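You operate a simulated robot arm through the tools that you are given. There is no shell and no other tool. Be economical: measure what you need, move in short steps, check, and stop when the job is done.

You run a simulated robot arm. Do the job below in one go: nothing can be reset, and whatever is moved stays where it is left.

Task
Put things in order on the folding table. At the end: the blue cloth is on the paint tray; the dosing cup stands where the blue cloth stood; the grey cell from the folding table stands on top of the yellow drip spout (marked "2"); the clip label reading fruit is on the orange drink carton (marked "JUICE"); the sink strainer stands where the dosing cup stood; whatever was shut is shut again. Leave all else as you found it, and nothing knocked over.

It is judged by the outcome, as a careful person would: the job done as asked, and still so three seconds after it is handed in. It fails if anything else is knocked over, pushed out of place, dropped, spilled or broken. Flat cloth is picked up by pressing the open fingertips on it (5 to 10 N) and closing them slowly along it; thin cloth reads only 2 to 8 mm in the jaws.

Robot
A 7-joint arm with a two-finger parallel gripper, fixed in place. Base frame: the origin is at the foot of the arm, x ahead of it, y to its left, z up; the work surface is at about z = 0. Readings come in mm, degrees, newtons and seconds.
With the tool pointing down near the work surface it reaches from about 220 to 580 mm from the base axis. Its first joint turns from -66.0 to 66.0 degrees. Payload 2.5 kg.
The tool frame sits at the grasp point between the pads (the TCP): z along the fingers, y along the line on which they close. The tips reach 23 mm beyond it. Largest opening 94 mm; finger width 38, thickness 10; the body of the gripper, 54 by 96 mm, starts 39 mm behind the TCP.
Orientation is that of the tool frame in the base frame, as a unit quaternion [w, x, y, z]. With the fingers straight down and closing along the base's y, the tool's x points along the base's -x, its y along +y and its z along -z.

Tools
- The arm moves only by the tool step_arm. Its argument "steps" is a list of rows, each a list of 7 numbers: the shift along the tool's x, y, z in units of 25 mm (1.0 is 25 mm), then the turn, a rotation vector about the tool's x, y, z in units of 4 degrees (1.0 is 4 degrees), then the finger opening in mm, from 0 to 94. In form: [[dx, dy, dz, wx, wy, wz, claw], ...]. A call has 1 to 10 rows; each row shifts and turns the commanded pose from where the row before left it, along the tool's axes as they then stand. A call with a number of a shift or a turn outside -1 to 1 is refused whole. A row lasts 0.2 s, in which the tool goes at most 50 mm and 8.6 degrees; a call with a longer step from one row to the next is refused whole, and so is a gripper value outside its range. A pose out of reach is approached as far as the arm can. The call stops where the force on the tool passes 40 N (or 10 N more than at its start, if that is more) or the arm is blocked; 0.2 s more then pass. The fingers move at their own pace (about 108 mm/s each) and stop on an object; they squeeze with about 45 N. The grip force told is the motor's: it shows also when the fingers shut on nothing. Time passes only in rows, and 0.2 s behind the last, so rows that do not move let the fingers close. It gives the time, the measured TCP pose, the force on the tool (base axes), the opening and the grip force at its end, in the units of the frame above (readings bear some noise).
- Cameras (640 x 400 px; columns grow to the right, rows downward): "scene" is fixed at [117.1, -411.8, 530.9]; the picture's right is [0.82, -0.57, 0.00], its down [-0.40, -0.57, -0.72] and it looks along [0.41, 0.59, -0.70] (base axes); focal length 278 px, centre (320, 200). "wrist" rides on the gripper at [87, 16, -74] in the tool frame; the picture's right is [-0.18, 0.98, 0.00], its down [-0.58, -0.11, -0.81] and it looks along [-0.79, -0.15, 0.59] (tool axes); focal length 243 px, centre (320, 200). There is no depth. A picture from a camera that has moved, and an enlarged one, comes with that camera's place and axes in the base frame and with its lens.
- grab_frame(camera): a new picture of that camera. The clock stands still meanwhile.
- inspect(camera, box): a new picture of the part [left, top, right, bottom] of that camera's present view, enlarged. The clock stands still meanwhile.
- job_done(): hands the job in; it is judged then, once.

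Go step by step. Nothing tells you positions but the pictures and the camera data: compare them with the known pose of the tool, close in by small moves and look again before you grip or let go. The budget is 120 turns and 84 pictures, counting those below and the enlarged ones. Unless the task says otherwise, let go and move clear before handing in, and close with one line.

The tools are called after "Emit:" by a JSON object that holds its "name" and its "arguments". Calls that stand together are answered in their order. step_arm: Moves the arm, as the interface text tells. Its arguments: {"type":"object","properties":{"steps":{"type":"array","items":{"type":"array","items":{"type":"number"}}}},"required":["steps"]} The other tools are called the same way: grab_frame (camera) takes a picture; inspect (camera, box) takes an enlarged picture of a part of a camera's view; job_done () hands the job in.

At the start:

```text
time_s: 0.0
tcp_pos: [374.9, 127.8, 255.7]
tcp_rot: [0.0, 0.0, 1.0, 0.0]
force: [0.0, -0.4, -0.5]
opening: 94.1
grasp_force: 0.0
```

scene: 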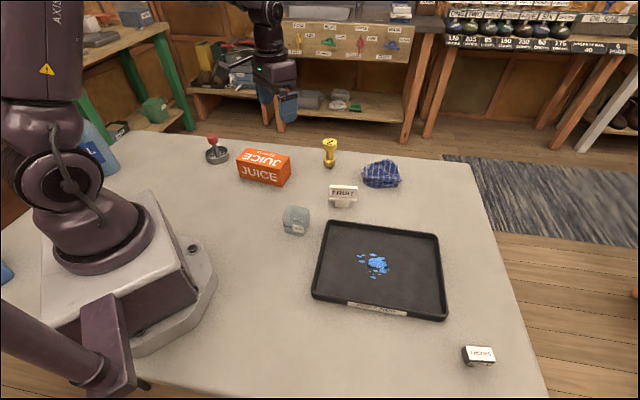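
wrist: 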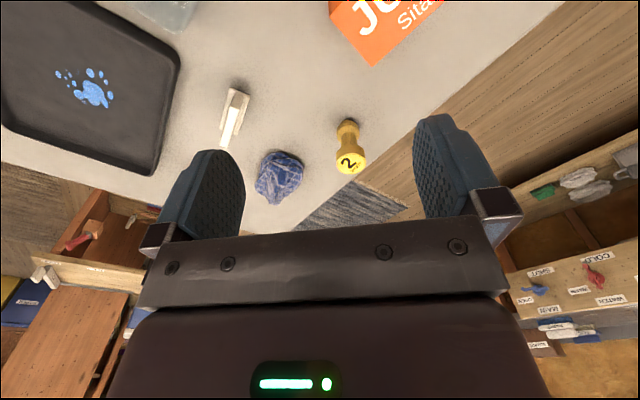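

I see a table with a strainer, juice carton, yellow spout, blue cloth, fruit label clip, a dosing cup and a tray. I'll look closer to identify the pieces.

Emit:
{"name": "inspect", "arguments": {"camera": "scene", "box": [180, 120, 420, 270]}}

Emit:
{"name": "inspect", "arguments": {"camera": "scene", "box": [300, 200, 540, 400]}}

Emit:
{"name": "inspect", "arguments": {"camera": "scene", "box": [0, 80, 240, 280]}}

```text
2.67 times, centred on (300, 195) of scene
camera zoom: at [117.1, -411.8, 530.9], right [0.82, -0.57, 0.0], down [-0.4, -0.57, -0.72], along [0.41, 0.59, -0.7], focal length 741 px, centre (373, 213)
```

zoom: 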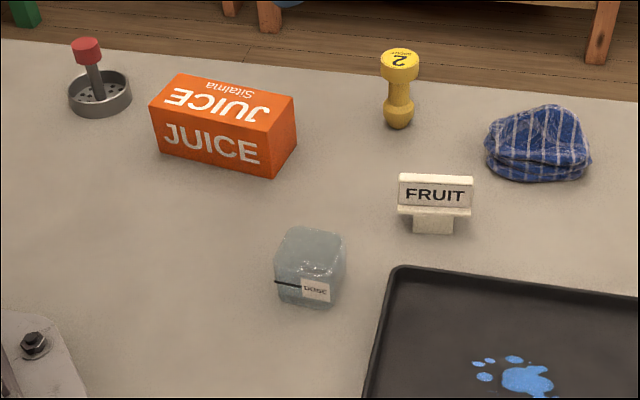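

```text
2.00 times, centred on (420, 300) of scene
camera zoom: at [117.1, -411.8, 530.9], right [0.82, -0.57, 0.0], down [-0.4, -0.57, -0.72], along [0.41, 0.59, -0.7], focal length 556 px, centre (120, 0)
```

zoom: 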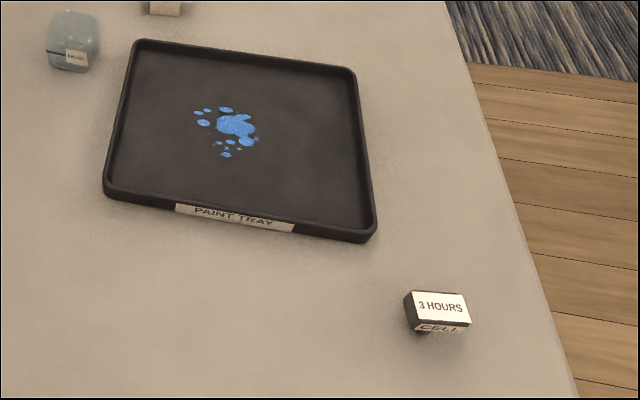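

```text
2.00 times, centred on (120, 180) of scene
camera zoom: at [117.1, -411.8, 530.9], right [0.82, -0.57, 0.0], down [-0.4, -0.57, -0.72], along [0.41, 0.59, -0.7], focal length 556 px, centre (720, 240)
```

zoom: 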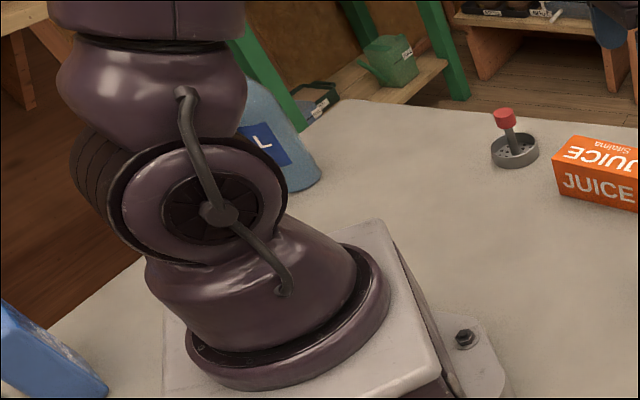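

The layout is roughly: cup (325,-6), clip (470,-11), cloth (618,0), spout (542,148), strainer (270,391), carton (358,222), tray (416,-213), cell (425,-441). I'll move towards the cloth for a better look.

Emit:
{"name": "step_arm", "arguments": {"steps": [[-0.7, -0.853, 0.2, 0, 0, 0, 94], [-0.7, -0.853, 0.2, 0, 0, 0, 94], [-0.7, -0.853, 0.2, 0, 0, 0, 94], [-0.7, -0.853, 0.2, 0, 0, 0, 94], [-0.7, -0.853, 0.2, 0, 0, 0, 94], [-0.7, -0.853, 0.2, 0, 0, 0, 94], [0, 0, 0, 0, 0, 0, 94]]}}

Emit:
{"name": "grab_frame", "arguments": {"camera": "wrist"}}

```text
time_s: 1.6
tcp_pos: [479.7, -0.1, 225.3]
tcp_rot: [0.0, -0.001, 1.0, 0.0]
force: [-0.3, 0.3, -0.4]
opening: 93.9
grasp_force: 0.1
```

```text
78 pictures are left
camera wrist: at [392.8, 16.3, 299.9], right [0.18, 0.98, 0.0], down [0.58, -0.11, 0.81], along [0.79, -0.15, -0.59], focal length 243 px, centre (320, 200)
```

wrist: 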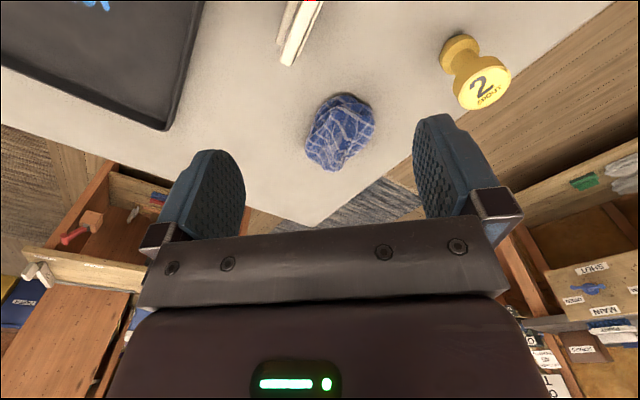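

The cloth is a crumpled heap about 100 mm wide centred near (612,6). I'll go further out with a tilt and test reach.

Emit:
{"name": "step_arm", "arguments": {"steps": [[-0.8, 0, 0.2, 0, 0, 0, 94], [-0.8, 0, 0.2, 0, 0, 0, 94], [-0.8, 0, 0.2, 0, 0, 0, 94], [0, 0, 0, 0, -1, 0, 94], [0, 0, 0, 0, -1, 0, 94], [0, 0, 0, 0, -1, 0, 94], [0, 0, 0, 0, -1, 0, 94], [0, 0, 0, 0, -1, 0, 94], [0, 0, 0, 0, 0, 0, 94]]}}

Emit:
{"name": "grab_frame", "arguments": {"camera": "wrist"}}

Emit:
{"name": "grab_frame", "arguments": {"camera": "scene"}}

```text
time_s: 3.6
tcp_pos: [538.8, -0.3, 210.8]
tcp_rot: [0.174, 0.0, 0.985, -0.001]
force: [0.1, -0.9, -0.4]
opening: 94.1
grasp_force: 0.1
```

```text
77 pictures are left
camera wrist: at [432.3, 15.8, 250.8], right [0.17, 0.98, 0.06], down [0.27, -0.11, 0.96], along [0.95, -0.15, -0.28], focal length 243 px, centre (320, 200)
```

wrist: 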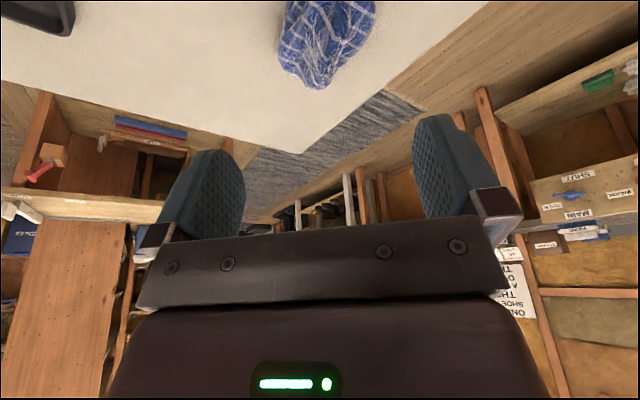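

```text
76 pictures are left
```

scene: 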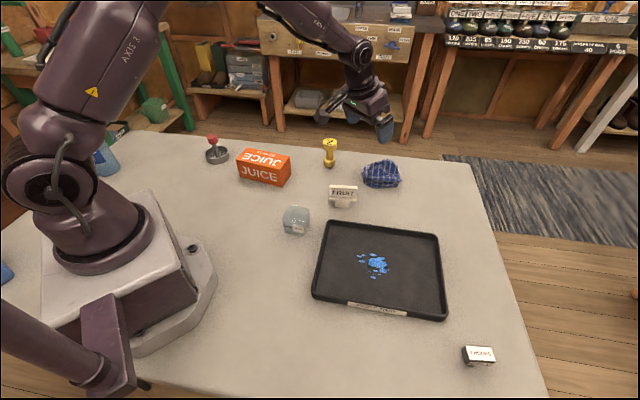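

Tilting works. I'll descend to about 90 mm above the cloth for a close check.

Emit:
{"name": "step_arm", "arguments": {"steps": [[-0.184, 0.027, 0.919, 0, 0, 0, 94], [-0.184, 0.027, 0.919, 0, 0, 0, 94], [-0.184, 0.027, 0.919, 0, 0, 0, 94], [-0.184, 0.027, 0.919, 0, 0, 0, 94], [-0.184, 0.027, 0.919, 0, 0, 0, 94], [-0.184, 0.027, 0.919, 0, 0, 0, 94], [0, 0, 0, 0, 0, 0, 94]]}}

Emit:
{"name": "grab_frame", "arguments": {"camera": "wrist"}}

Emit:
{"name": "inspect", "arguments": {"camera": "scene", "box": [290, 90, 450, 210]}}

```text
time_s: 5.2
tcp_pos: [614.6, 5.0, 90.4]
tcp_rot: [0.174, 0.0, 0.985, 0.0]
force: [-0.1, -0.2, -0.4]
opening: 94.0
grasp_force: 0.1
```

```text
75 pictures are left
camera wrist: at [506.2, 20.9, 130.4], right [0.17, 0.98, 0.06], down [0.27, -0.11, 0.96], along [0.95, -0.15, -0.28], focal length 243 px, centre (320, 200)
```

wrist: 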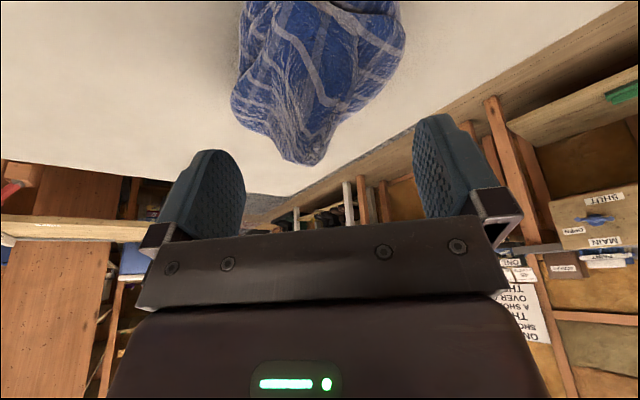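

```text
3.33 times, centred on (370, 150) of scene
camera zoom: at [117.2, -411.8, 530.9], right [0.82, -0.57, 0.0], down [-0.4, -0.57, -0.72], along [0.41, 0.59, -0.7], focal length 926 px, centre (153, 367)
```

zoom: 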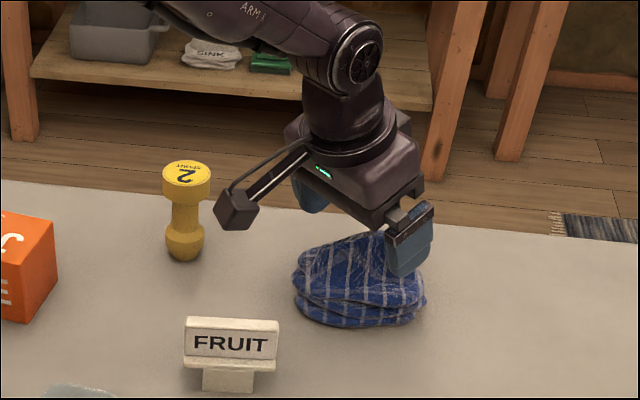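

The cloth heap is centred near (613,2), about 60 mm tall. I'll go down around it slowly and then close.

Emit:
{"name": "step_arm", "arguments": {"steps": [[0.131, -0.06, 0.361, 0, 0, 0, 94], [0.131, -0.06, 0.361, 0, 0, 0, 94], [0.131, 0, 0.361, 0, 0, 0, 94], [0.131, 0, 0.361, 0, 0, 0, 94], [0.131, 0, 0.361, 0, 0, 0, 94], [0, 0, 0, 0, 0, 0, 94]]}}

Emit:
{"name": "step_arm", "arguments": {"steps": [[0, 0, 0, 0, 0, 0, 75], [0, 0, 0, 0, 0, 0, 55], [0, 0, 0, 0, 0, 0, 35], [0, 0, 0, 0, 0, 0, 15], [0, 0, 0, 0, 0, 0, 0], [0, 0, 0, 0, 0, 0, 0], [0, 0, 0, 0, 0, 0, 0]]}}

Emit:
{"name": "inspect", "arguments": {"camera": "scene", "box": [290, 90, 450, 210]}}

```text
time_s: 6.2
tcp_pos: [618.0, 2.4, 62.7]
tcp_rot: [0.181, 0.001, 0.983, 0.003]
force: [-3.3, 0.5, 7.5]
opening: 94.2
grasp_force: 0.1
stopped in row 5: the force on the tool passed its limit (the readings are from after the stop); the commanded pose is now the measured one
```

```text
time_s: 7.8
tcp_pos: [618.1, 4.0, 62.3]
tcp_rot: [0.181, 0.001, 0.983, 0.003]
force: [5.2, 5.2, 17.2]
opening: 13.8
grasp_force: 45.1
```

```text
3.33 times, centred on (370, 150) of scene
camera zoom: at [117.0, -411.8, 530.9], right [0.82, -0.57, 0.0], down [-0.4, -0.57, -0.72], along [0.41, 0.59, -0.7], focal length 926 px, centre (153, 367)
```

zoom: 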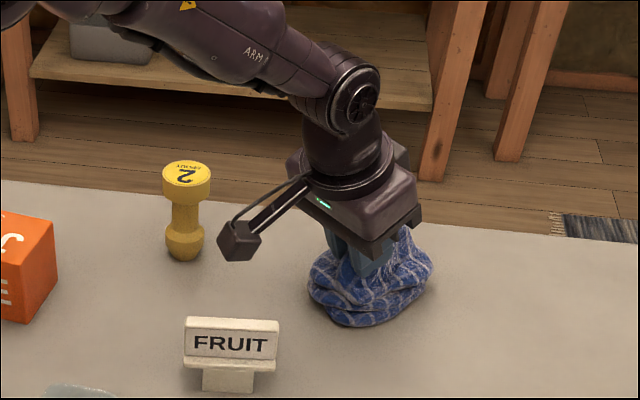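

The cloth is gripped (13.8 mm at 45 N). I'll lift straight up.

Emit:
{"name": "step_arm", "arguments": {"steps": [[-0.32, 0, -0.88, 0, 0, 0, 0], [-0.32, 0, -0.88, 0, 0, 0, 0], [-0.32, 0, -0.88, 0, 0, 0, 0], [-0.32, 0, -0.88, 0, 0, 0, 0], [-0.32, 0, -0.88, 0, 0, 0, 0], [-0.32, 0, -0.88, 0, 0, 0, 0], [-0.32, 0, -0.88, 0, 0, 0, 0], [0, 0, 0, 0, 0, 0, 0]]}}

Emit:
{"name": "grab_frame", "arguments": {"camera": "scene"}}

```text
time_s: 9.6
tcp_pos: [615.2, 2.3, 225.7]
tcp_rot: [0.181, 0.001, 0.984, 0.003]
force: [0.2, 0.7, -0.5]
opening: 13.5
grasp_force: 45.1
```

```text
72 pictures are left
```

scene: 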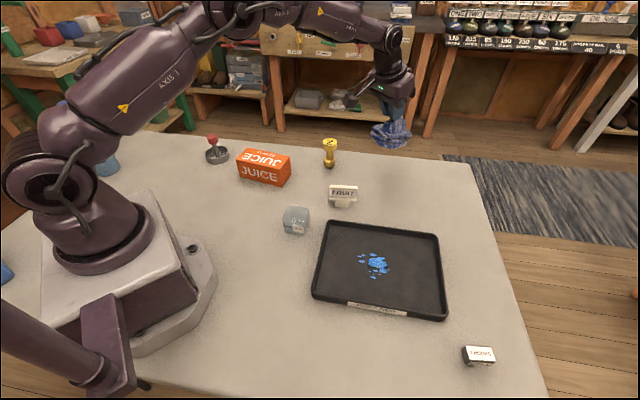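

The cloth is lifted clean. I'll straighten the tool and travel over the tray.

Emit:
{"name": "step_arm", "arguments": {"steps": [[0.76, -0.8, -0.28, 0, 0, 0, 0], [0.8, -0.8, 0, 0, 1, 0, 0], [0.8, -0.8, 0, 0, 1, 0, 0], [0.8, -0.8, 0, 0, 1, 0, 0], [0.8, -0.8, 0, 0, 1, 0, 0], [0.8, -0.8, 0, 0, 1, 0, 0], [0.8, -0.9, 0, 0, 0, 0, 0], [0.8, -0.9, 0, 0, 0, 0, 0], [0.8, -0.9, 0, 0, 0, 0, 0], [0.6, -0.9, 0, 0, 0, 0, 0]]}}

Emit:
{"name": "grab_frame", "arguments": {"camera": "scene"}}

```text
time_s: 11.8
tcp_pos: [423.9, -208.1, 202.3]
tcp_rot: [0.007, 0.0, 1.0, 0.002]
force: [-0.1, -0.1, 0.1]
opening: 13.7
grasp_force: 44.9
```

```text
71 pictures are left
```

scene: 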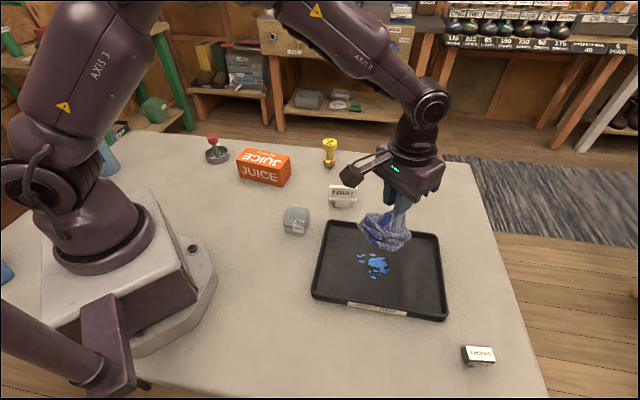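

Over the tray centre. Lowering to about 72 mm.

Emit:
{"name": "step_arm", "arguments": {"steps": [[0.0, 0, 0.9, 0, 0, 0, 0], [0.0, 0, 0.9, 0, 0, 0, 0], [0.0, 0, 0.9, 0, 0, 0, 0], [0.0, 0, 0.9, 0, 0, 0, 0], [0.0, 0, 0.7, 0, 0, 0, 0], [0.0, 0, 0.5, 0, 0, 0, 0], [0, 0, 0.4, 0, 0, 0, 0], [0, 0, 0, 0, 0, 0, 0]]}}

Emit:
{"name": "grab_frame", "arguments": {"camera": "scene"}}

```text
time_s: 12.8
tcp_pos: [423.2, -208.9, 125.7]
tcp_rot: [0.007, 0.0, 1.0, 0.003]
force: [-2.3, 2.2, 8.3]
opening: 13.5
grasp_force: 44.9
stopped in row 4: the force on the tool passed its limit (the readings are from after the stop); the commanded pose is now the measured one
```

```text
70 pictures are left
```

scene: 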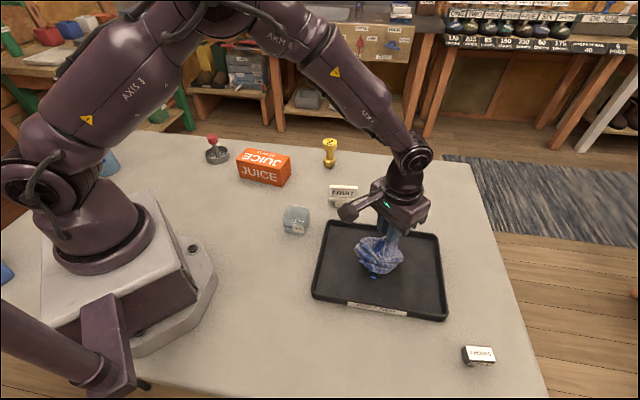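

The cloth's bottom touches the tray. I'll lower more gently.

Emit:
{"name": "step_arm", "arguments": {"steps": [[0.0, 0, 0.2, 0, 0, 0, 0], [0.0, 0, 0.2, 0, 0, 0, 0], [0.0, 0, 0.2, 0, 0, 0, 0], [0.0, 0, 0.2, 0, 0, 0, 0], [0.0, 0, 0.2, 0, 0, 0, 0], [0.0, 0, 0.2, 0, 0, 0, 0], [0, 0, 0.2, 0, 0, 0, 0], [0, 0, 0.2, 0, 0, 0, 0]]}}

```text
time_s: 13.2
tcp_pos: [425.4, -207.6, 124.7]
tcp_rot: [0.007, 0.001, 1.0, 0.003]
force: [-2.5, 1.0, 8.3]
opening: 13.5
grasp_force: 45.0
stopped in row 1: the force on the tool passed its limit (the readings are from after the stop); the commanded pose is now the measured one
```

It stopped again; let me look closely at what touches.

Emit:
{"name": "inspect", "arguments": {"camera": "scene", "box": [300, 170, 460, 330]}}

Emit:
{"name": "grab_frame", "arguments": {"camera": "wrist"}}

```text
2.50 times, centred on (380, 250) of scene
camera zoom: at [117.1, -411.8, 530.9], right [0.82, -0.57, 0.0], down [-0.4, -0.57, -0.72], along [0.41, 0.59, -0.7], focal length 695 px, centre (170, 75)
```

zoom: 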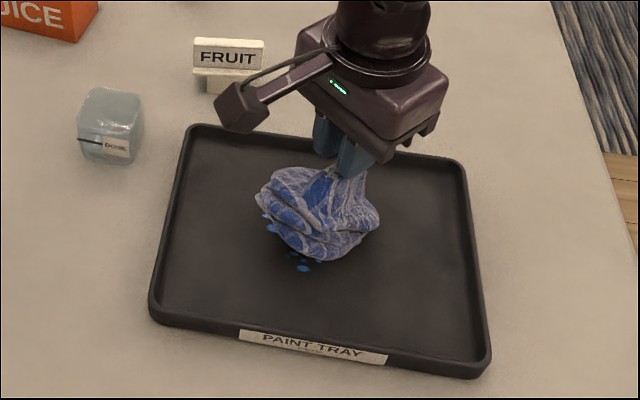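

```text
68 pictures are left
camera wrist: at [336.6, -192.2, 198.0], right [0.18, 0.98, 0.01], down [0.57, -0.11, 0.81], along [0.8, -0.14, -0.58], focal length 243 px, centre (320, 200)
```

wrist: 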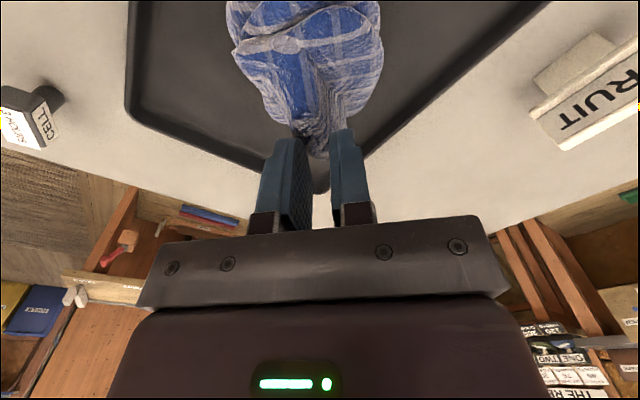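

The cloth rests on the tray within its rim. I'll release it slowly and retreat upward.

Emit:
{"name": "step_arm", "arguments": {"steps": [[0, 0, 0, 0, 0, 0, 20], [0, 0, 0, 0, 0, 0, 30], [0, 0, 0, 0, 0, 0, 45], [0, 0, 0, 0, 0, 0, 60], [0, 0, -0.3, 0, 0, 0, 60], [0, 0, -0.8, 0, 0, 0, 60], [0, 0, -0.8, 0, 0, 0, 60], [0, 0, -0.8, 0, 0, 0, 60], [0, 0, -0.8, 0, 0, 0, 60]]}}

Emit:
{"name": "inspect", "arguments": {"camera": "scene", "box": [260, 150, 460, 330]}}

```text
time_s: 15.2
tcp_pos: [422.7, -209.3, 211.9]
tcp_rot: [0.007, 0.0, 1.0, 0.003]
force: [0.3, -0.1, 0.4]
opening: 59.9
grasp_force: 0.0
```

```text
2.22 times, centred on (360, 240) of scene
camera zoom: at [117.1, -411.8, 530.9], right [0.82, -0.57, 0.0], down [-0.4, -0.57, -0.72], along [0.41, 0.59, -0.7], focal length 618 px, centre (231, 111)
```

zoom: 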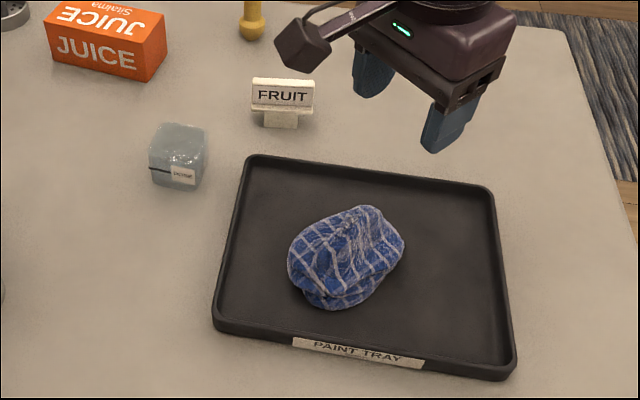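

The cloth is settled in the tray. Now to look at the dosing cup from the wrist.

Emit:
{"name": "step_arm", "arguments": {"steps": [[0.49, 0.82, 0.05, 0, 0, 0, 94], [0.49, 0.82, 0.05, 0, 0, 0, 94], [0.49, 0.82, 0.05, 0, 0, 0, 94], [0.49, 0.82, 0.05, 0, 0, 0, 94], [0.49, 0.82, 0.05, 0, 0, 0, 94], [0.49, 0.82, 0.05, 0, 0, 0, 94], [0.49, 0.82, 0.05, 0, 0, 0, 94], [0.49, 0.82, 0.05, 0, 0, 0, 94], [0.49, 0.82, 0.05, 0, 0, 0, 94], [0.49, 0.82, 0.05, 0, 0, 0, 94]]}}

Emit:
{"name": "grab_frame", "arguments": {"camera": "wrist"}}

```text
time_s: 17.4
tcp_pos: [301.0, -2.8, 198.7]
tcp_rot: [0.008, -0.001, 1.0, 0.002]
force: [-0.4, 0.1, 0.2]
opening: 94.1
grasp_force: 0.0
```

```text
66 pictures are left
camera wrist: at [213.1, 13.1, 271.7], right [0.18, 0.98, 0.01], down [0.57, -0.11, 0.81], along [0.8, -0.15, -0.58], focal length 243 px, centre (320, 200)
```

wrist: 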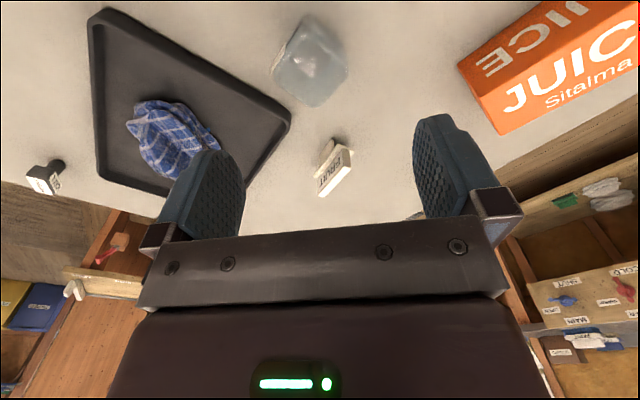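

Emit:
{"name": "inspect", "arguments": {"camera": "wrist", "box": [250, 0, 410, 200]}}

Emit:
{"name": "inspect", "arguments": {"camera": "scene", "box": [270, 170, 370, 250]}}

```text
2.00 times, centred on (330, 100) of wrist
camera zoom: at [213.1, 13.1, 271.7], right [0.18, 0.98, 0.01], down [0.57, -0.11, 0.81], along [0.8, -0.15, -0.58], focal length 485 px, centre (300, 400)
```

zoom: 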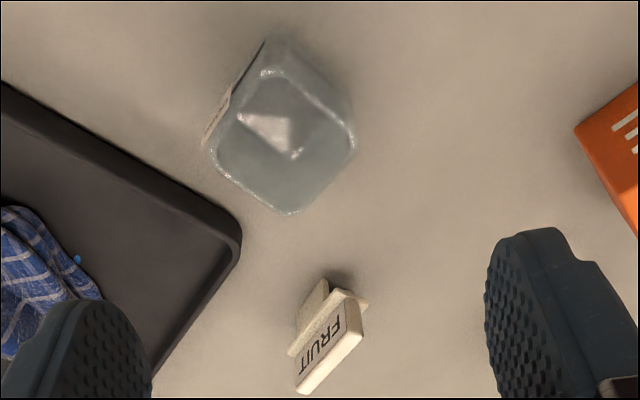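

```text
5.00 times, centred on (320, 210) of scene
camera zoom: at [117.1, -411.9, 530.9], right [0.82, -0.57, 0.0], down [-0.4, -0.57, -0.72], along [0.41, 0.59, -0.7], focal length 1390 px, centre (320, 150)
```

zoom: 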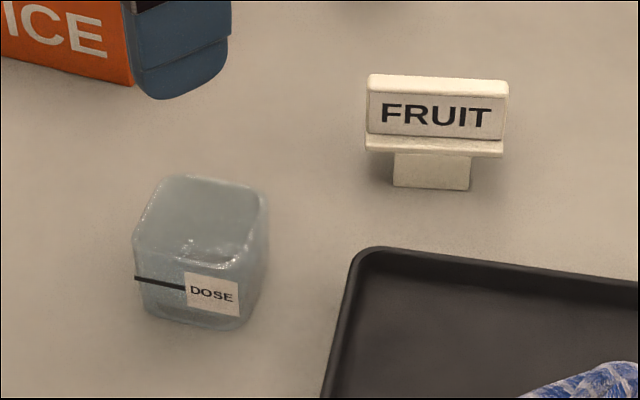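

The cup is about 50 mm square, turned ~38°, centred near (324,-14), tall ~50 mm, and may hold something, so I'll keep it upright: grip it with a 20° tool tilt so the far spot is reachable. First yaw the tool.

Emit:
{"name": "step_arm", "arguments": {"steps": [[-0.46, -0.22, 0, 0, 0, 0, 80], [-0.46, -0.22, 0, 0, 0, 0, 80], [0, 0, 0, 0, 0, -1, 80], [0, 0, 0, 0, 0, -1, 80], [0, 0, 0, 0, 0, -1, 80], [0, 0, 0, 0, 0, -1, 80], [0, 0, 0, 0, 0, -1, 80], [0, 0, 0, 0, 0, -1, 80], [0, 0, 0, 0, 0, -1, 80], [0, 0, 0, 0, 0, -1, 80]]}}

Emit:
{"name": "step_arm", "arguments": {"steps": [[0, 0, 0, 0, 0, -1, 80], [0, 0, 0, 0, 0, -0.5, 80], [0, 0, 0, 0, -1, 0, 80], [0, 0, 0, 0, -1, 0, 80], [0, 0, 0, 0, -1, 0, 80], [0, 0, 0, 0, -1, 0, 80], [0, 0, 0, 0, -0.8, 0, 80], [0, 0, 0, 0, 0, 0, 80]]}}

Emit:
{"name": "grab_frame", "arguments": {"camera": "wrist"}}

```text
time_s: 19.6
tcp_pos: [324.4, -14.7, 199.2]
tcp_rot: [0.008, -0.277, 0.961, 0.001]
force: [0.6, -0.5, 0.6]
opening: 80.1
grasp_force: 0.1
```

```text
time_s: 21.4
tcp_pos: [323.1, -15.1, 199.2]
tcp_rot: [0.165, -0.32, 0.931, 0.054]
force: [-0.2, 0.2, 0.3]
opening: 79.8
grasp_force: 0.1
```

```text
63 pictures are left
camera wrist: at [229.7, -67.4, 239.7], right [-0.47, 0.88, 0.06], down [0.28, 0.08, 0.96], along [0.84, 0.47, -0.28], focal length 243 px, centre (320, 200)
```

wrist: 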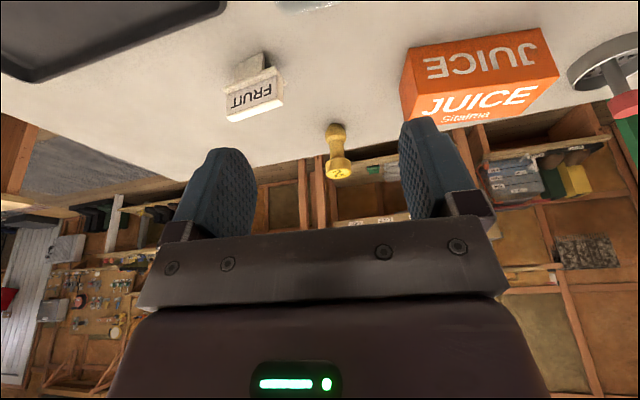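

Tilted and yawed. Descending to z≈100 above the cup.

Emit:
{"name": "step_arm", "arguments": {"steps": [[0.271, 0.004, 0.743, 0, 0, 0, 80], [0.271, 0.004, 0.743, 0, 0, 0, 80], [0.271, 0.004, 0.743, 0, 0, 0, 80], [0.271, 0.004, 0.743, 0, 0, 0, 80], [0.271, 0.004, 0.743, 0, 0, 0, 80], [0, 0, 0, 0, 0, 0, 80]]}}

Emit:
{"name": "grab_frame", "arguments": {"camera": "wrist"}}

Emit:
{"name": "inspect", "arguments": {"camera": "scene", "box": [240, 150, 370, 260]}}

```text
time_s: 22.8
tcp_pos: [324.3, -13.4, 99.7]
tcp_rot: [0.165, -0.321, 0.931, 0.054]
force: [-0.3, -0.1, 0.0]
opening: 79.9
grasp_force: 0.1
```

```text
62 pictures are left
camera wrist: at [229.3, -66.9, 139.9], right [-0.47, 0.88, 0.06], down [0.28, 0.08, 0.96], along [0.84, 0.47, -0.28], focal length 243 px, centre (320, 200)
```

wrist: 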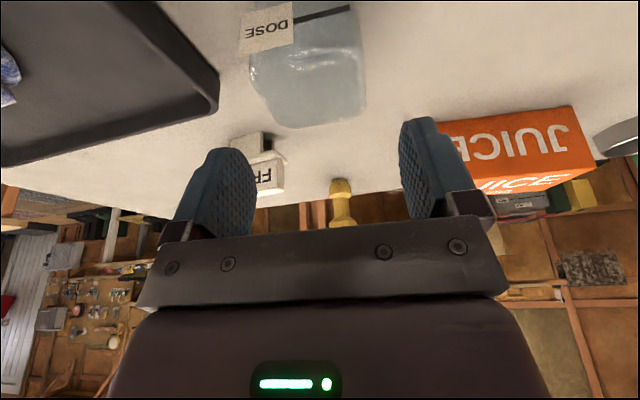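

```text
3.64 times, centred on (305, 205) of scene
camera zoom: at [117.1, -411.8, 530.9], right [0.82, -0.57, 0.0], down [-0.4, -0.57, -0.72], along [0.41, 0.59, -0.7], focal length 1011 px, centre (374, 182)
```

zoom: 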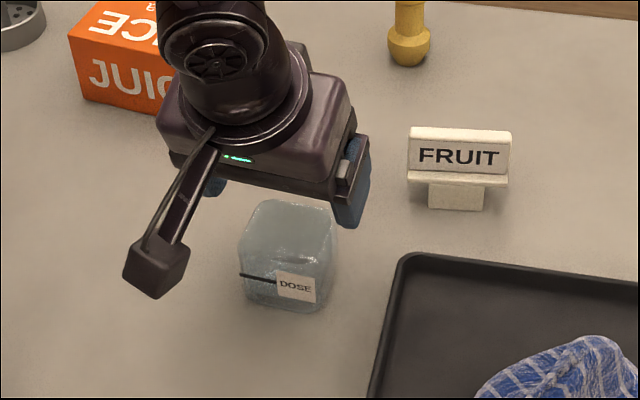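

Roughly centred; the cup lies slightly to the tool's −y. I'll shift 4 mm and go down to z≈36 and close.

Emit:
{"name": "step_arm", "arguments": {"steps": [[0, -0.16, 0, 0, 0, 0, 80], [0.172, 0, 0.473, 0, 0, 0, 80], [0.172, 0, 0.473, 0, 0, 0, 80], [0.172, 0, 0.473, 0, 0, 0, 80], [0.172, 0, 0.473, 0, 0, 0, 80], [0.172, 0, 0.473, 0, 0, 0, 80], [0, 0, 0, 0, 0, 0, 80]]}}

Emit:
{"name": "inspect", "arguments": {"camera": "scene", "box": [240, 150, 370, 260]}}

Emit:
{"name": "grab_frame", "arguments": {"camera": "wrist"}}

```text
time_s: 24.4
tcp_pos: [327.3, -17.9, 37.9]
tcp_rot: [0.164, -0.321, 0.931, 0.054]
force: [-1.2, 0.5, -1.3]
opening: 80.2
grasp_force: 0.1
```

```text
3.64 times, centred on (305, 205) of scene
camera zoom: at [117.1, -411.8, 530.9], right [0.82, -0.57, 0.0], down [-0.4, -0.57, -0.72], along [0.41, 0.59, -0.7], focal length 1011 px, centre (374, 182)
```

zoom: 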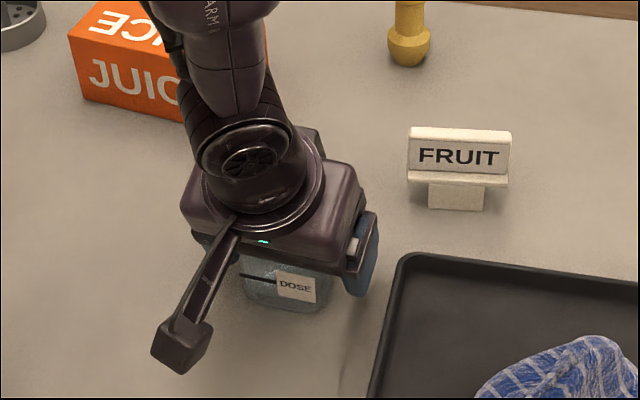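

```text
59 pictures are left
camera wrist: at [232.2, -71.1, 77.5], right [-0.47, 0.88, 0.06], down [0.28, 0.08, 0.96], along [0.84, 0.47, -0.28], focal length 243 px, centre (320, 200)
```

wrist: 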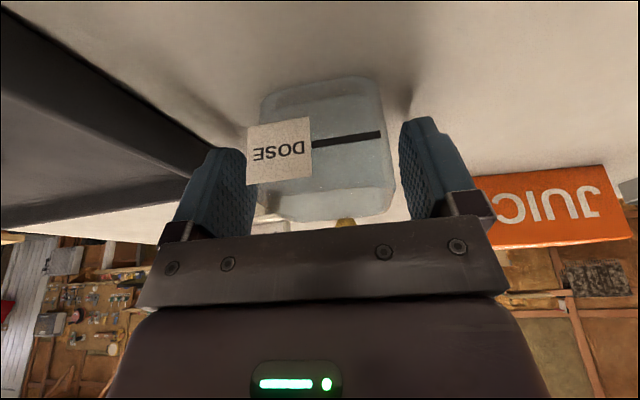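

The cup is between the fingers. Closing gently.

Emit:
{"name": "step_arm", "arguments": {"steps": [[0, 0, 0, 0, 0, 0, 70], [0, 0, 0, 0, 0, 0, 60], [0, 0, 0, 0, 0, 0, 52], [0, 0, 0, 0, 0, 0, 46], [0, 0, 0, 0, 0, 0, 40], [0, 0, 0, 0, 0, 0, 40]]}}

```text
time_s: 25.8
tcp_pos: [326.8, -18.5, 38.4]
tcp_rot: [0.165, -0.321, 0.931, 0.054]
force: [-0.4, 0.2, 1.0]
opening: 55.0
grasp_force: 44.9
```

Gripped at 55 mm; the cup stood at about (327,-17). I'll lift vertically, then turn back to radial about the vertical.

Emit:
{"name": "step_arm", "arguments": {"steps": [[-0.274, 0, -0.75, 0, 0, 0, 40], [-0.274, 0, -0.75, 0, 0, 0, 40], [-0.274, 0, -0.75, 0, 0, 0, 40], [-0.274, 0, -0.75, 0, 0, 0, 40], [-0.274, 0, -0.75, 0, 0, 0, 40], [-0.274, 0, -0.75, 0, 0, 0, 40], [0, 0, 0, 0, 0, 0, 40]]}}

Emit:
{"name": "step_arm", "arguments": {"steps": [[0, 0, 0, 0.325, 0.005, 0.89, 40], [0, 0, 0, 0.325, 0.005, 0.89, 40], [0, 0, 0, 0.325, 0.005, 0.89, 40], [0, 0, 0, 0.325, 0.005, 0.89, 40], [0, 0, 0, 0.325, 0.005, 0.89, 40], [0, 0, 0, 0.325, 0.005, 0.89, 40], [0, 0, 0, 0.325, 0.005, 0.89, 40], [0, 0, 0, 0.325, 0.005, 0.89, 40], [0, 0, 0, 0.325, 0.005, 0.89, 40], [0, 0, 0, 0.325, 0.005, 0.89, 40]]}}

Emit:
{"name": "grab_frame", "arguments": {"camera": "scene"}}

```text
time_s: 27.4
tcp_pos: [327.4, -17.5, 159.6]
tcp_rot: [0.165, -0.32, 0.931, 0.053]
force: [0.4, -0.3, -1.0]
opening: 55.0
grasp_force: 45.1
```

```text
time_s: 29.6
tcp_pos: [327.3, -17.7, 158.8]
tcp_rot: [0.174, 0.0, 0.985, -0.003]
force: [-0.3, 0.7, -0.3]
opening: 55.2
grasp_force: 45.0
```

```text
58 pictures are left
```

scene: 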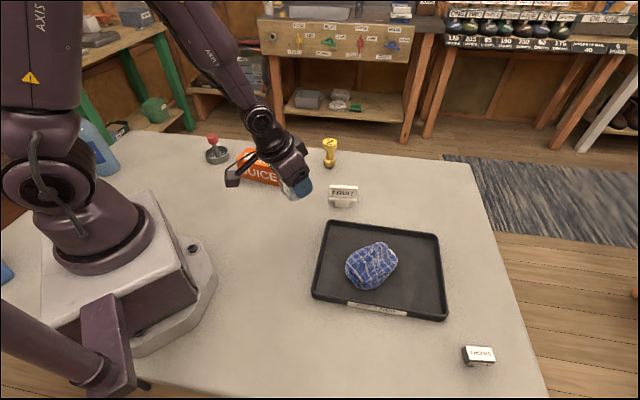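

Level and carried well. Moving outward to the cloth's former spot (615,3).

Emit:
{"name": "step_arm", "arguments": {"steps": [[-0.95, 0.08, 0.346, 0, 0, 0, 40], [-0.95, 0.08, 0.346, 0, 0, 0, 40], [-0.95, 0.08, 0.346, 0, 0, 0, 40], [-0.95, 0.08, 0.346, 0, 0, 0, 40], [-0.95, 0.08, 0.346, 0, 0, 0, 40], [-0.95, 0.08, 0.346, 0, 0, 0, 40], [-0.95, 0.08, 0.346, 0, 0, 0, 40], [-0.95, 0.08, 0.346, 0, 0, 0, 40], [-0.95, 0.08, 0.346, 0, 0, 0, 40], [-0.95, 0.08, 0.346, 0, 0, 0, 40]]}}

Emit:
{"name": "step_arm", "arguments": {"steps": [[-0.45, 0, 0.164, 0, 0, 0, 40], [-0.45, 0, 0.164, 0, 0, 0, 40], [-0.42, 0, 0.153, 0, 0, 0, 40], [0, 0, 0, 0, 0, 0, 40]]}}

```text
time_s: 31.8
tcp_pos: [580.0, 3.4, 159.0]
tcp_rot: [0.173, -0.001, 0.985, -0.002]
force: [0.8, 0.8, -0.5]
opening: 55.0
grasp_force: 44.7
```

```text
time_s: 32.8
tcp_pos: [615.3, 4.2, 158.6]
tcp_rot: [0.173, -0.001, 0.985, -0.002]
force: [0.1, 0.0, -1.0]
opening: 55.0
grasp_force: 44.6
```

Over the spot. Descending, slow at the end.

Emit:
{"name": "step_arm", "arguments": {"steps": [[0.274, 0, 0.752, 0, 0, 0, 40], [0.274, 0, 0.752, 0, 0, 0, 40], [0.274, 0, 0.752, 0, 0, 0, 40], [0.274, 0, 0.752, 0, 0, 0, 40], [0.137, 0, 0.376, 0, 0, 0, 40], [0.137, 0, 0.376, 0, 0, 0, 40], [0.055, 0, 0.15, 0, 0, 0, 40], [0.055, 0, 0.15, 0, 0, 0, 40], [0.055, 0, 0.15, 0, 0, 0, 40], [0, 0, 0, 0, 0, 0, 40]]}}

Emit:
{"name": "inspect", "arguments": {"camera": "scene", "box": [310, 110, 450, 220]}}

```text
time_s: 35.0
tcp_pos: [615.6, 2.2, 46.4]
tcp_rot: [0.174, -0.001, 0.985, -0.003]
force: [0.7, 0.6, -0.6]
opening: 55.3
grasp_force: 44.5
```

```text
3.64 times, centred on (380, 165) of scene
camera zoom: at [117.1, -411.8, 530.9], right [0.82, -0.57, 0.0], down [-0.4, -0.57, -0.72], along [0.41, 0.59, -0.7], focal length 1011 px, centre (102, 327)
```

zoom: 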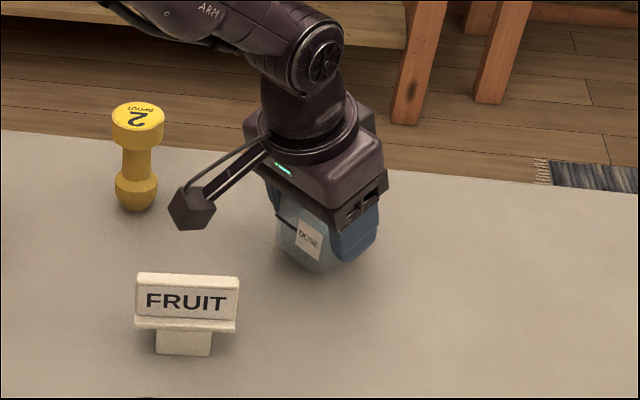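

Cup is 8 mm above the table. Lowering in small steps.

Emit:
{"name": "step_arm", "arguments": {"steps": [[0.027, 0, 0.075, 0, 0, 0, 40], [0.027, 0, 0.075, 0, 0, 0, 40], [0.027, 0, 0.075, 0, 0, 0, 40], [0.02, 0, 0.055, 0, 0, 0, 40], [0, 0, 0, 0, 0, 0, 40]]}}

```text
time_s: 36.2
tcp_pos: [614.6, 2.2, 38.6]
tcp_rot: [0.173, -0.001, 0.985, -0.002]
force: [-0.5, 0.3, -1.0]
opening: 55.3
grasp_force: 45.4
```

Emit:
{"name": "step_arm", "arguments": {"steps": [[0.01, 0, 0.028, 0, 0, 0, 40], [0.01, 0, 0.028, 0, 0, 0, 40], [0, 0, 0, 0, 0, 0, 40]]}}

```text
time_s: 37.0
tcp_pos: [615.4, 2.6, 39.2]
tcp_rot: [0.174, -0.002, 0.985, -0.002]
force: [-0.7, -1.4, 6.0]
opening: 55.0
grasp_force: 45.4
```

Contact shows at 6 N: the cup stands on the table. I'll open slowly and rise.

Emit:
{"name": "step_arm", "arguments": {"steps": [[0, 0, 0, 0, 0, 0, 58], [0, 0, 0, 0, 0, 0, 64], [0, 0, 0, 0, 0, 0, 72], [0, 0, 0, 0, 0, 0, 78], [-0.137, 0, -0.376, 0, 0, 0, 78], [-0.274, 0, -0.752, 0, 0, 0, 78], [-0.274, 0, -0.752, 0, 0, 0, 78], [-0.274, 0, -0.752, 0, 0, 0, 78], [-0.274, 0, -0.752, 0, 0, 0, 78]]}}

Emit:
{"name": "inspect", "arguments": {"camera": "scene", "box": [310, 110, 450, 220]}}

```text
time_s: 39.0
tcp_pos: [614.2, 2.8, 127.9]
tcp_rot: [0.173, -0.001, 0.985, -0.002]
force: [0.2, 0.9, -0.5]
opening: 77.9
grasp_force: 0.1
```

```text
3.64 times, centred on (380, 165) of scene
camera zoom: at [117.1, -411.8, 530.9], right [0.82, -0.57, 0.0], down [-0.4, -0.57, -0.72], along [0.41, 0.59, -0.7], focal length 1011 px, centre (102, 327)
```

zoom: 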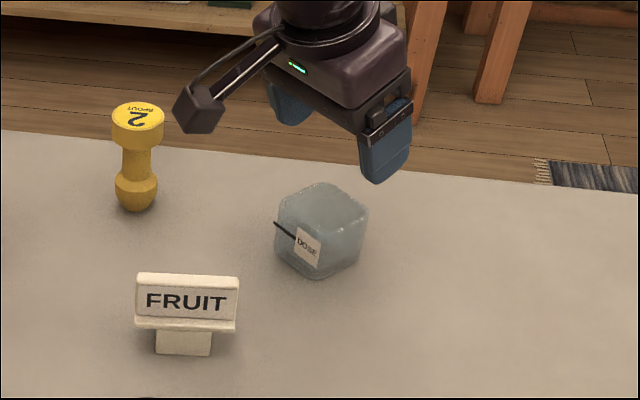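

The cup stands upright on the cloth's spot. Next the sink strainer: I'll straighten the tool and travel to look at it.

Emit:
{"name": "step_arm", "arguments": {"steps": [[0.9, 0.2, -0.6, 0, 1, 0, 78], [0.9, 0.2, -0.6, 0, 1, 0, 78], [0.9, 0.2, -0.6, 0, 1, 0, 78], [0.9, 0.2, -0.4, 0, 1, 0, 78], [0.9, 0.2, -0.4, 0, 1, 0, 78], [0.9, 0.9, 0, 0, 0, 0, 78], [0.9, 0.9, 0, 0, 0, 0, 78], [0.9, 0.9, 0, 0, 0, 0, 78], [0.9, 0.9, 0, 0, 0, 0, 78], [0.9, 0.9, 0, 0, 0, 0, 78]]}}

Emit:
{"name": "step_arm", "arguments": {"steps": [[0.3, 0.9, 0, 0, 0, -1, 78], [0.3, 0.9, 0, 0, 0, -1, 78], [0.3, 0.9, 0, 0, 0, -1, 78], [0, 0.9, 0, 0, 0, -1, 78], [0, 0.9, 0, 0, 0, -1, 78], [0, 0, 0, 0, 0, -1, 78], [0, 0, 0, 0, 0, -1, 78], [0, 0, 0, 0, 0, -1, 78], [0, 0, 0, 0, 0, -1, 78], [0, 0, 0, 0, 0, -1, 78]]}}

Emit:
{"name": "grab_frame", "arguments": {"camera": "wrist"}}

```text
time_s: 41.2
tcp_pos: [377.6, 140.3, 164.8]
tcp_rot: [0.0, 0.0, 1.0, -0.002]
force: [-0.2, -0.1, -0.1]
opening: 78.0
grasp_force: 0.1
```

```text
time_s: 43.4
tcp_pos: [340.1, 250.8, 165.4]
tcp_rot: [-0.001, -0.345, 0.939, -0.002]
force: [-0.3, -0.6, 0.1]
opening: 78.1
grasp_force: 0.0
```

```text
55 pictures are left
camera wrist: at [263.1, 206.6, 240.0], right [-0.49, 0.87, 0.0], down [0.51, 0.3, 0.8], along [0.7, 0.4, -0.59], focal length 243 px, centre (320, 200)
```

wrist: 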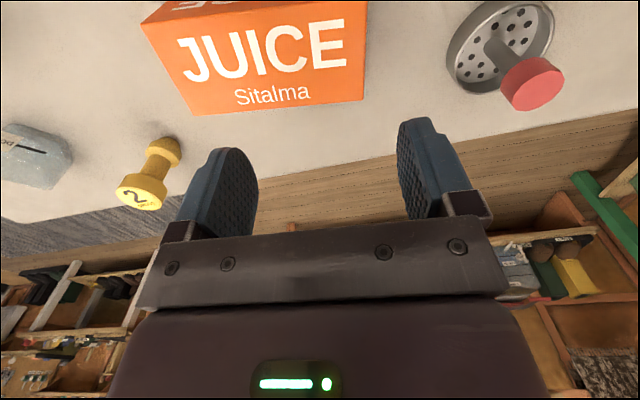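

The strainer stands at about (268,387) with its red knob near z 70. I'll move above it at z≈130 and check.

Emit:
{"name": "step_arm", "arguments": {"steps": [[-0.189, 0.859, 0, 0, 0, 0, 70], [-0.189, 0.859, 0, 0, 0, 0, 70], [-0.189, 0.859, 0, 0, 0, 0, 70], [-0.189, 0.859, 0, 0, 0, 0, 70], [-0.189, 0.859, 0, 0, 0, 0, 70], [-0.189, 0.859, 0, 0, 0, 0, 70], [-0.189, 0.859, 0, 0, 0, 0, 70], [0, 0, 0.7, 0, 0, 0, 70], [0, 0, 0.7, 0, 0, 0, 70], [0, 0, 0, 0, 0, 0, 70]]}}

Emit:
{"name": "grab_frame", "arguments": {"camera": "wrist"}}

Emit:
{"name": "inspect", "arguments": {"camera": "scene", "box": [150, 70, 290, 190]}}

```text
time_s: 45.6
tcp_pos: [267.9, 386.7, 129.7]
tcp_rot: [-0.001, -0.343, 0.939, -0.003]
force: [-0.6, 0.2, 0.9]
opening: 69.7
grasp_force: 0.1
```

```text
54 pictures are left
camera wrist: at [190.4, 343.1, 204.1], right [-0.49, 0.87, 0.0], down [0.51, 0.3, 0.8], along [0.7, 0.39, -0.59], focal length 243 px, centre (320, 200)
```

wrist: 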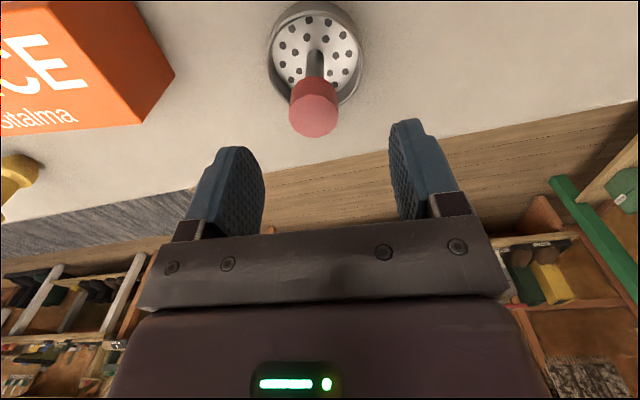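

```text
3.33 times, centred on (220, 130) of scene
camera zoom: at [117.1, -411.8, 530.9], right [0.82, -0.57, 0.0], down [-0.4, -0.57, -0.72], along [0.41, 0.59, -0.7], focal length 926 px, centre (653, 433)
```

zoom: 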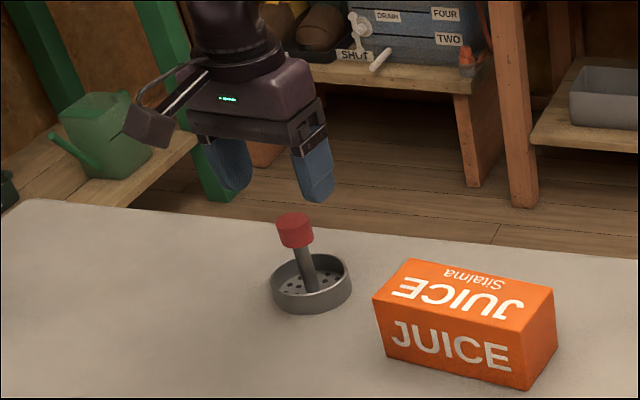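

The knob is nearly centred. Descending to z≈67.

Emit:
{"name": "step_arm", "arguments": {"steps": [[0.04, -0.045, 0.5, 0, 0, 0, 70], [0.04, -0.045, 0.5, 0, 0, 0, 70], [0, 0, 0.5, 0, 0, 0, 70], [0, 0, 0.5, 0, 0, 0, 70], [0, 0, 0.5, 0, 0, 0, 70], [0, 0, 0, 0, 0, 0, 70]]}}

Emit:
{"name": "grab_frame", "arguments": {"camera": "wrist"}}

Emit:
{"name": "inspect", "arguments": {"camera": "scene", "box": [150, 70, 290, 190]}}

```text
time_s: 47.0
tcp_pos: [269.0, 383.8, 68.0]
tcp_rot: [-0.001, -0.343, 0.939, -0.002]
force: [0.4, -0.9, 1.0]
opening: 70.0
grasp_force: 0.2
```

```text
52 pictures are left
camera wrist: at [191.1, 339.4, 141.9], right [-0.49, 0.87, 0.0], down [0.51, 0.3, 0.8], along [0.7, 0.39, -0.59], focal length 243 px, centre (320, 200)
```

wrist: 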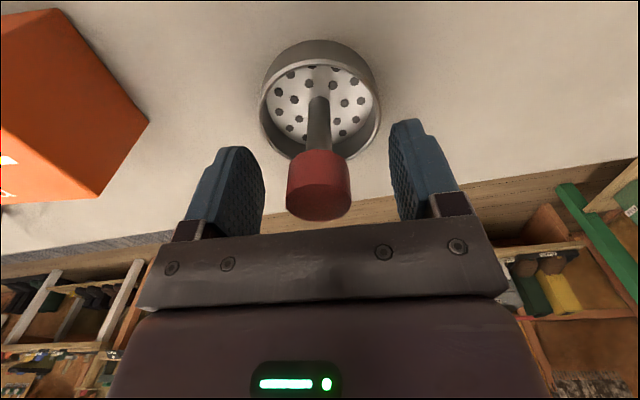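

```text
3.33 times, centred on (220, 130) of scene
camera zoom: at [117.1, -411.8, 530.9], right [0.82, -0.57, 0.0], down [-0.4, -0.57, -0.72], along [0.41, 0.59, -0.7], focal length 926 px, centre (653, 433)
```

zoom: 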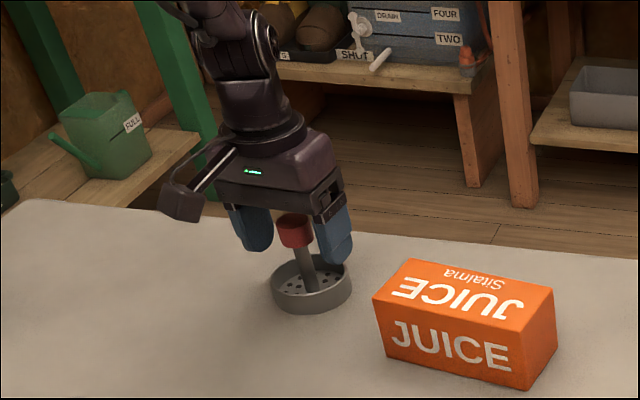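

The knob sits exactly at the grasp point. Closing.

Emit:
{"name": "step_arm", "arguments": {"steps": [[0, 0, 0, 0, 0, 0, 50], [0, 0, 0, 0, 0, 0, 35], [0, 0, 0, 0, 0, 0, 20], [0, 0, 0, 0, 0, 0, 10], [0, 0, 0, 0, 0, 0, 10]]}}

Emit:
{"name": "step_arm", "arguments": {"steps": [[0, 0, -0.2, 0, 0, 0, 10], [0, 0, -0.8, 0, 0, 0, 10], [0, 0, -0.8, 0, 0, 0, 10], [0, 0, -0.8, 0, 0, 0, 10], [0, 0, -0.8, 0, 0, 0, 10], [0, 0, -0.8, 0, 0, 0, 10], [0, 0, 0, 0, 0, 0, 10]]}}

Emit:
{"name": "grab_frame", "arguments": {"camera": "scene"}}

```text
time_s: 48.2
tcp_pos: [266.8, 381.8, 68.1]
tcp_rot: [-0.001, -0.343, 0.939, -0.003]
force: [0.4, 0.1, 0.1]
opening: 29.0
grasp_force: 45.1
```

```text
time_s: 49.8
tcp_pos: [267.6, 382.4, 171.5]
tcp_rot: [-0.001, -0.342, 0.94, -0.003]
force: [-0.3, 0.5, -1.0]
opening: 29.5
grasp_force: 45.0
```

```text
50 pictures are left
```

scene: 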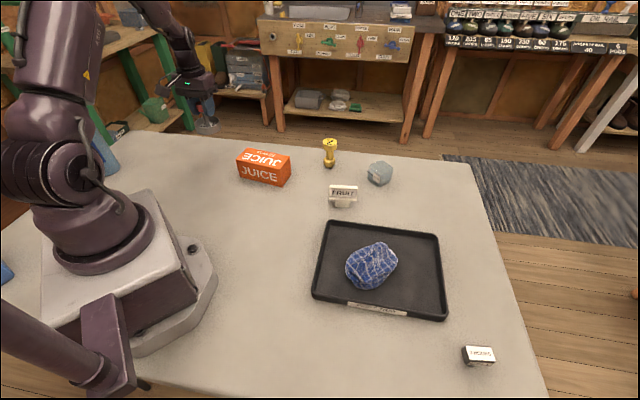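

The strainer is lifted. Carrying it to the cup's old spot (327,-17).

Emit:
{"name": "step_arm", "arguments": {"steps": [[0.5275, -0.86, 0, 0, 0, 0, 10], [0.5275, -0.86, 0, 0, 0, 0, 10], [0.5275, -0.86, 0, 0, 0, 0, 10], [0.5275, -0.86, 0, 0, 0, 0, 10], [0.5275, -0.86, 0, 0, 0, 0, 10], [0.5275, -0.86, 0, 0, 0, 0, 10], [0.5275, -0.86, 0, 0, 0, 0, 10], [0.5275, -0.86, 0, 0, 0, 0, 10]]}}

Emit:
{"name": "step_arm", "arguments": {"steps": [[0.5275, -0.86, 0, 0, 0, 0, 10], [0.5275, -0.86, 0, 0, 0, 0, 10], [0.5275, -0.86, 0, 0, 0, 0, 10], [0.5275, -0.86, 0, 0, 0, 0, 10], [0.5275, -0.86, 0, 0, 0, 0, 10], [0.5275, -0.86, 0, 0, 0, 0, 10], [0.5275, -0.86, 0, 0, 0, 0, 10], [0.5275, -0.86, 0, 0, 0, 0, 10], [0, 0, 0, 0, 0, 0, 10]]}}

```text
time_s: 51.6
tcp_pos: [298.8, 182.9, 174.6]
tcp_rot: [-0.001, -0.343, 0.939, -0.003]
force: [0.0, 1.8, -1.2]
opening: 29.1
grasp_force: 45.1
```

```text
time_s: 53.6
tcp_pos: [327.7, -17.3, 175.7]
tcp_rot: [-0.001, -0.343, 0.939, -0.002]
force: [-0.6, 0.1, -2.5]
opening: 29.3
grasp_force: 45.2
```

Descending on the spot, slowly at the end.

Emit:
{"name": "step_arm", "arguments": {"steps": [[0, 0, 0.8, 0, 0, 0, 10], [0, 0, 0.8, 0, 0, 0, 10], [0, 0, 0.8, 0, 0, 0, 10], [0, 0, 0.8, 0, 0, 0, 10], [0, 0, 0.4, 0, 0, 0, 10], [0, 0, 0.3, 0, 0, 0, 10], [0, 0, 0.15, 0, 0, 0, 10], [0, 0, 0.1, 0, 0, 0, 10], [0, 0, 0, 0, 0, 0, 10]]}}

Emit:
{"name": "inspect", "arguments": {"camera": "scene", "box": [240, 150, 370, 260]}}

```text
time_s: 55.6
tcp_pos: [327.8, -16.8, 69.6]
tcp_rot: [-0.001, -0.343, 0.939, -0.002]
force: [0.5, -0.7, -1.6]
opening: 29.3
grasp_force: 45.5
```

```text
3.64 times, centred on (305, 205) of scene
camera zoom: at [117.1, -411.8, 530.9], right [0.82, -0.57, 0.0], down [-0.4, -0.57, -0.72], along [0.41, 0.59, -0.7], focal length 1011 px, centre (374, 182)
```

zoom: 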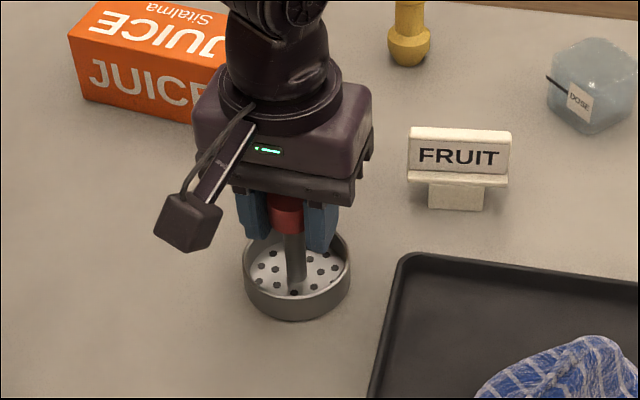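

Nearly there; I nudge 3 mm to match the cup's old footprint and set it down.

Emit:
{"name": "step_arm", "arguments": {"steps": [[0.04, 0.14, 0, 0, 0, 0, 10], [0, 0, 0.06, 0, 0, 0, 10], [0, 0, 0.05, 0, 0, 0, 10], [0, 0, 0, 0, 0, 0, 10]]}}

```text
time_s: 56.6
tcp_pos: [325.2, -15.1, 68.5]
tcp_rot: [-0.001, -0.343, 0.939, -0.003]
force: [0.3, 0.6, -0.3]
opening: 29.1
grasp_force: 44.8
```

Emit:
{"name": "step_arm", "arguments": {"steps": [[0, 0, 0.05, 0, 0, 0, 10], [0, 0, 0.04, 0, 0, 0, 10], [0, 0, 0, 0, 0, 0, 10]]}}

```text
time_s: 57.4
tcp_pos: [326.0, -13.9, 67.8]
tcp_rot: [0.0, -0.343, 0.939, -0.003]
force: [-5.9, 0.2, 35.0]
opening: 29.1
grasp_force: 45.6
```

Firm contact. Easing up 1 mm, opening and rising.

Emit:
{"name": "step_arm", "arguments": {"steps": [[0, 0, -0.05, 0, 0, 0, 10], [0, 0, 0, 0, 0, 0, 32], [0, 0, 0, 0, 0, 0, 40], [0, 0, 0, 0, 0, 0, 60], [0, 0, 0, 0, 0, 0, 60], [0, 0, -0.6, 0, 0, 0, 60], [0, 0, -0.8, 0, 0, 0, 60], [0, 0, -0.8, 0, 0, 0, 60], [0, 0, -0.8, 0, 0, 0, 60], [0, 0, -0.8, 0, 0, 0, 60]]}}

Emit:
{"name": "inspect", "arguments": {"camera": "scene", "box": [240, 150, 370, 260]}}

```text
time_s: 59.6
tcp_pos: [323.8, -14.1, 162.0]
tcp_rot: [-0.001, -0.343, 0.939, -0.002]
force: [0.4, 0.1, 0.3]
opening: 60.0
grasp_force: 0.0
```

```text
3.64 times, centred on (305, 205) of scene
camera zoom: at [117.1, -411.8, 530.9], right [0.82, -0.57, 0.0], down [-0.4, -0.57, -0.72], along [0.41, 0.59, -0.7], focal length 1011 px, centre (374, 182)
```

zoom: 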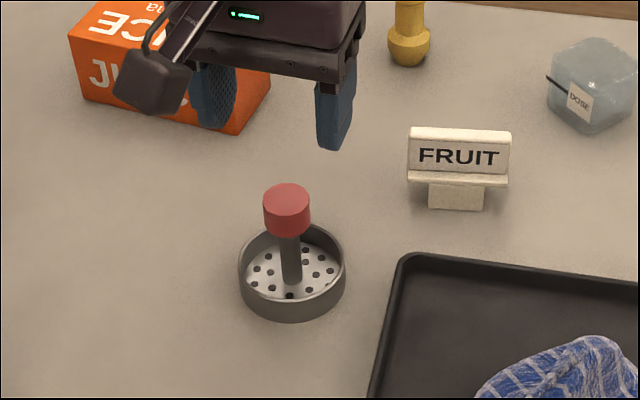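

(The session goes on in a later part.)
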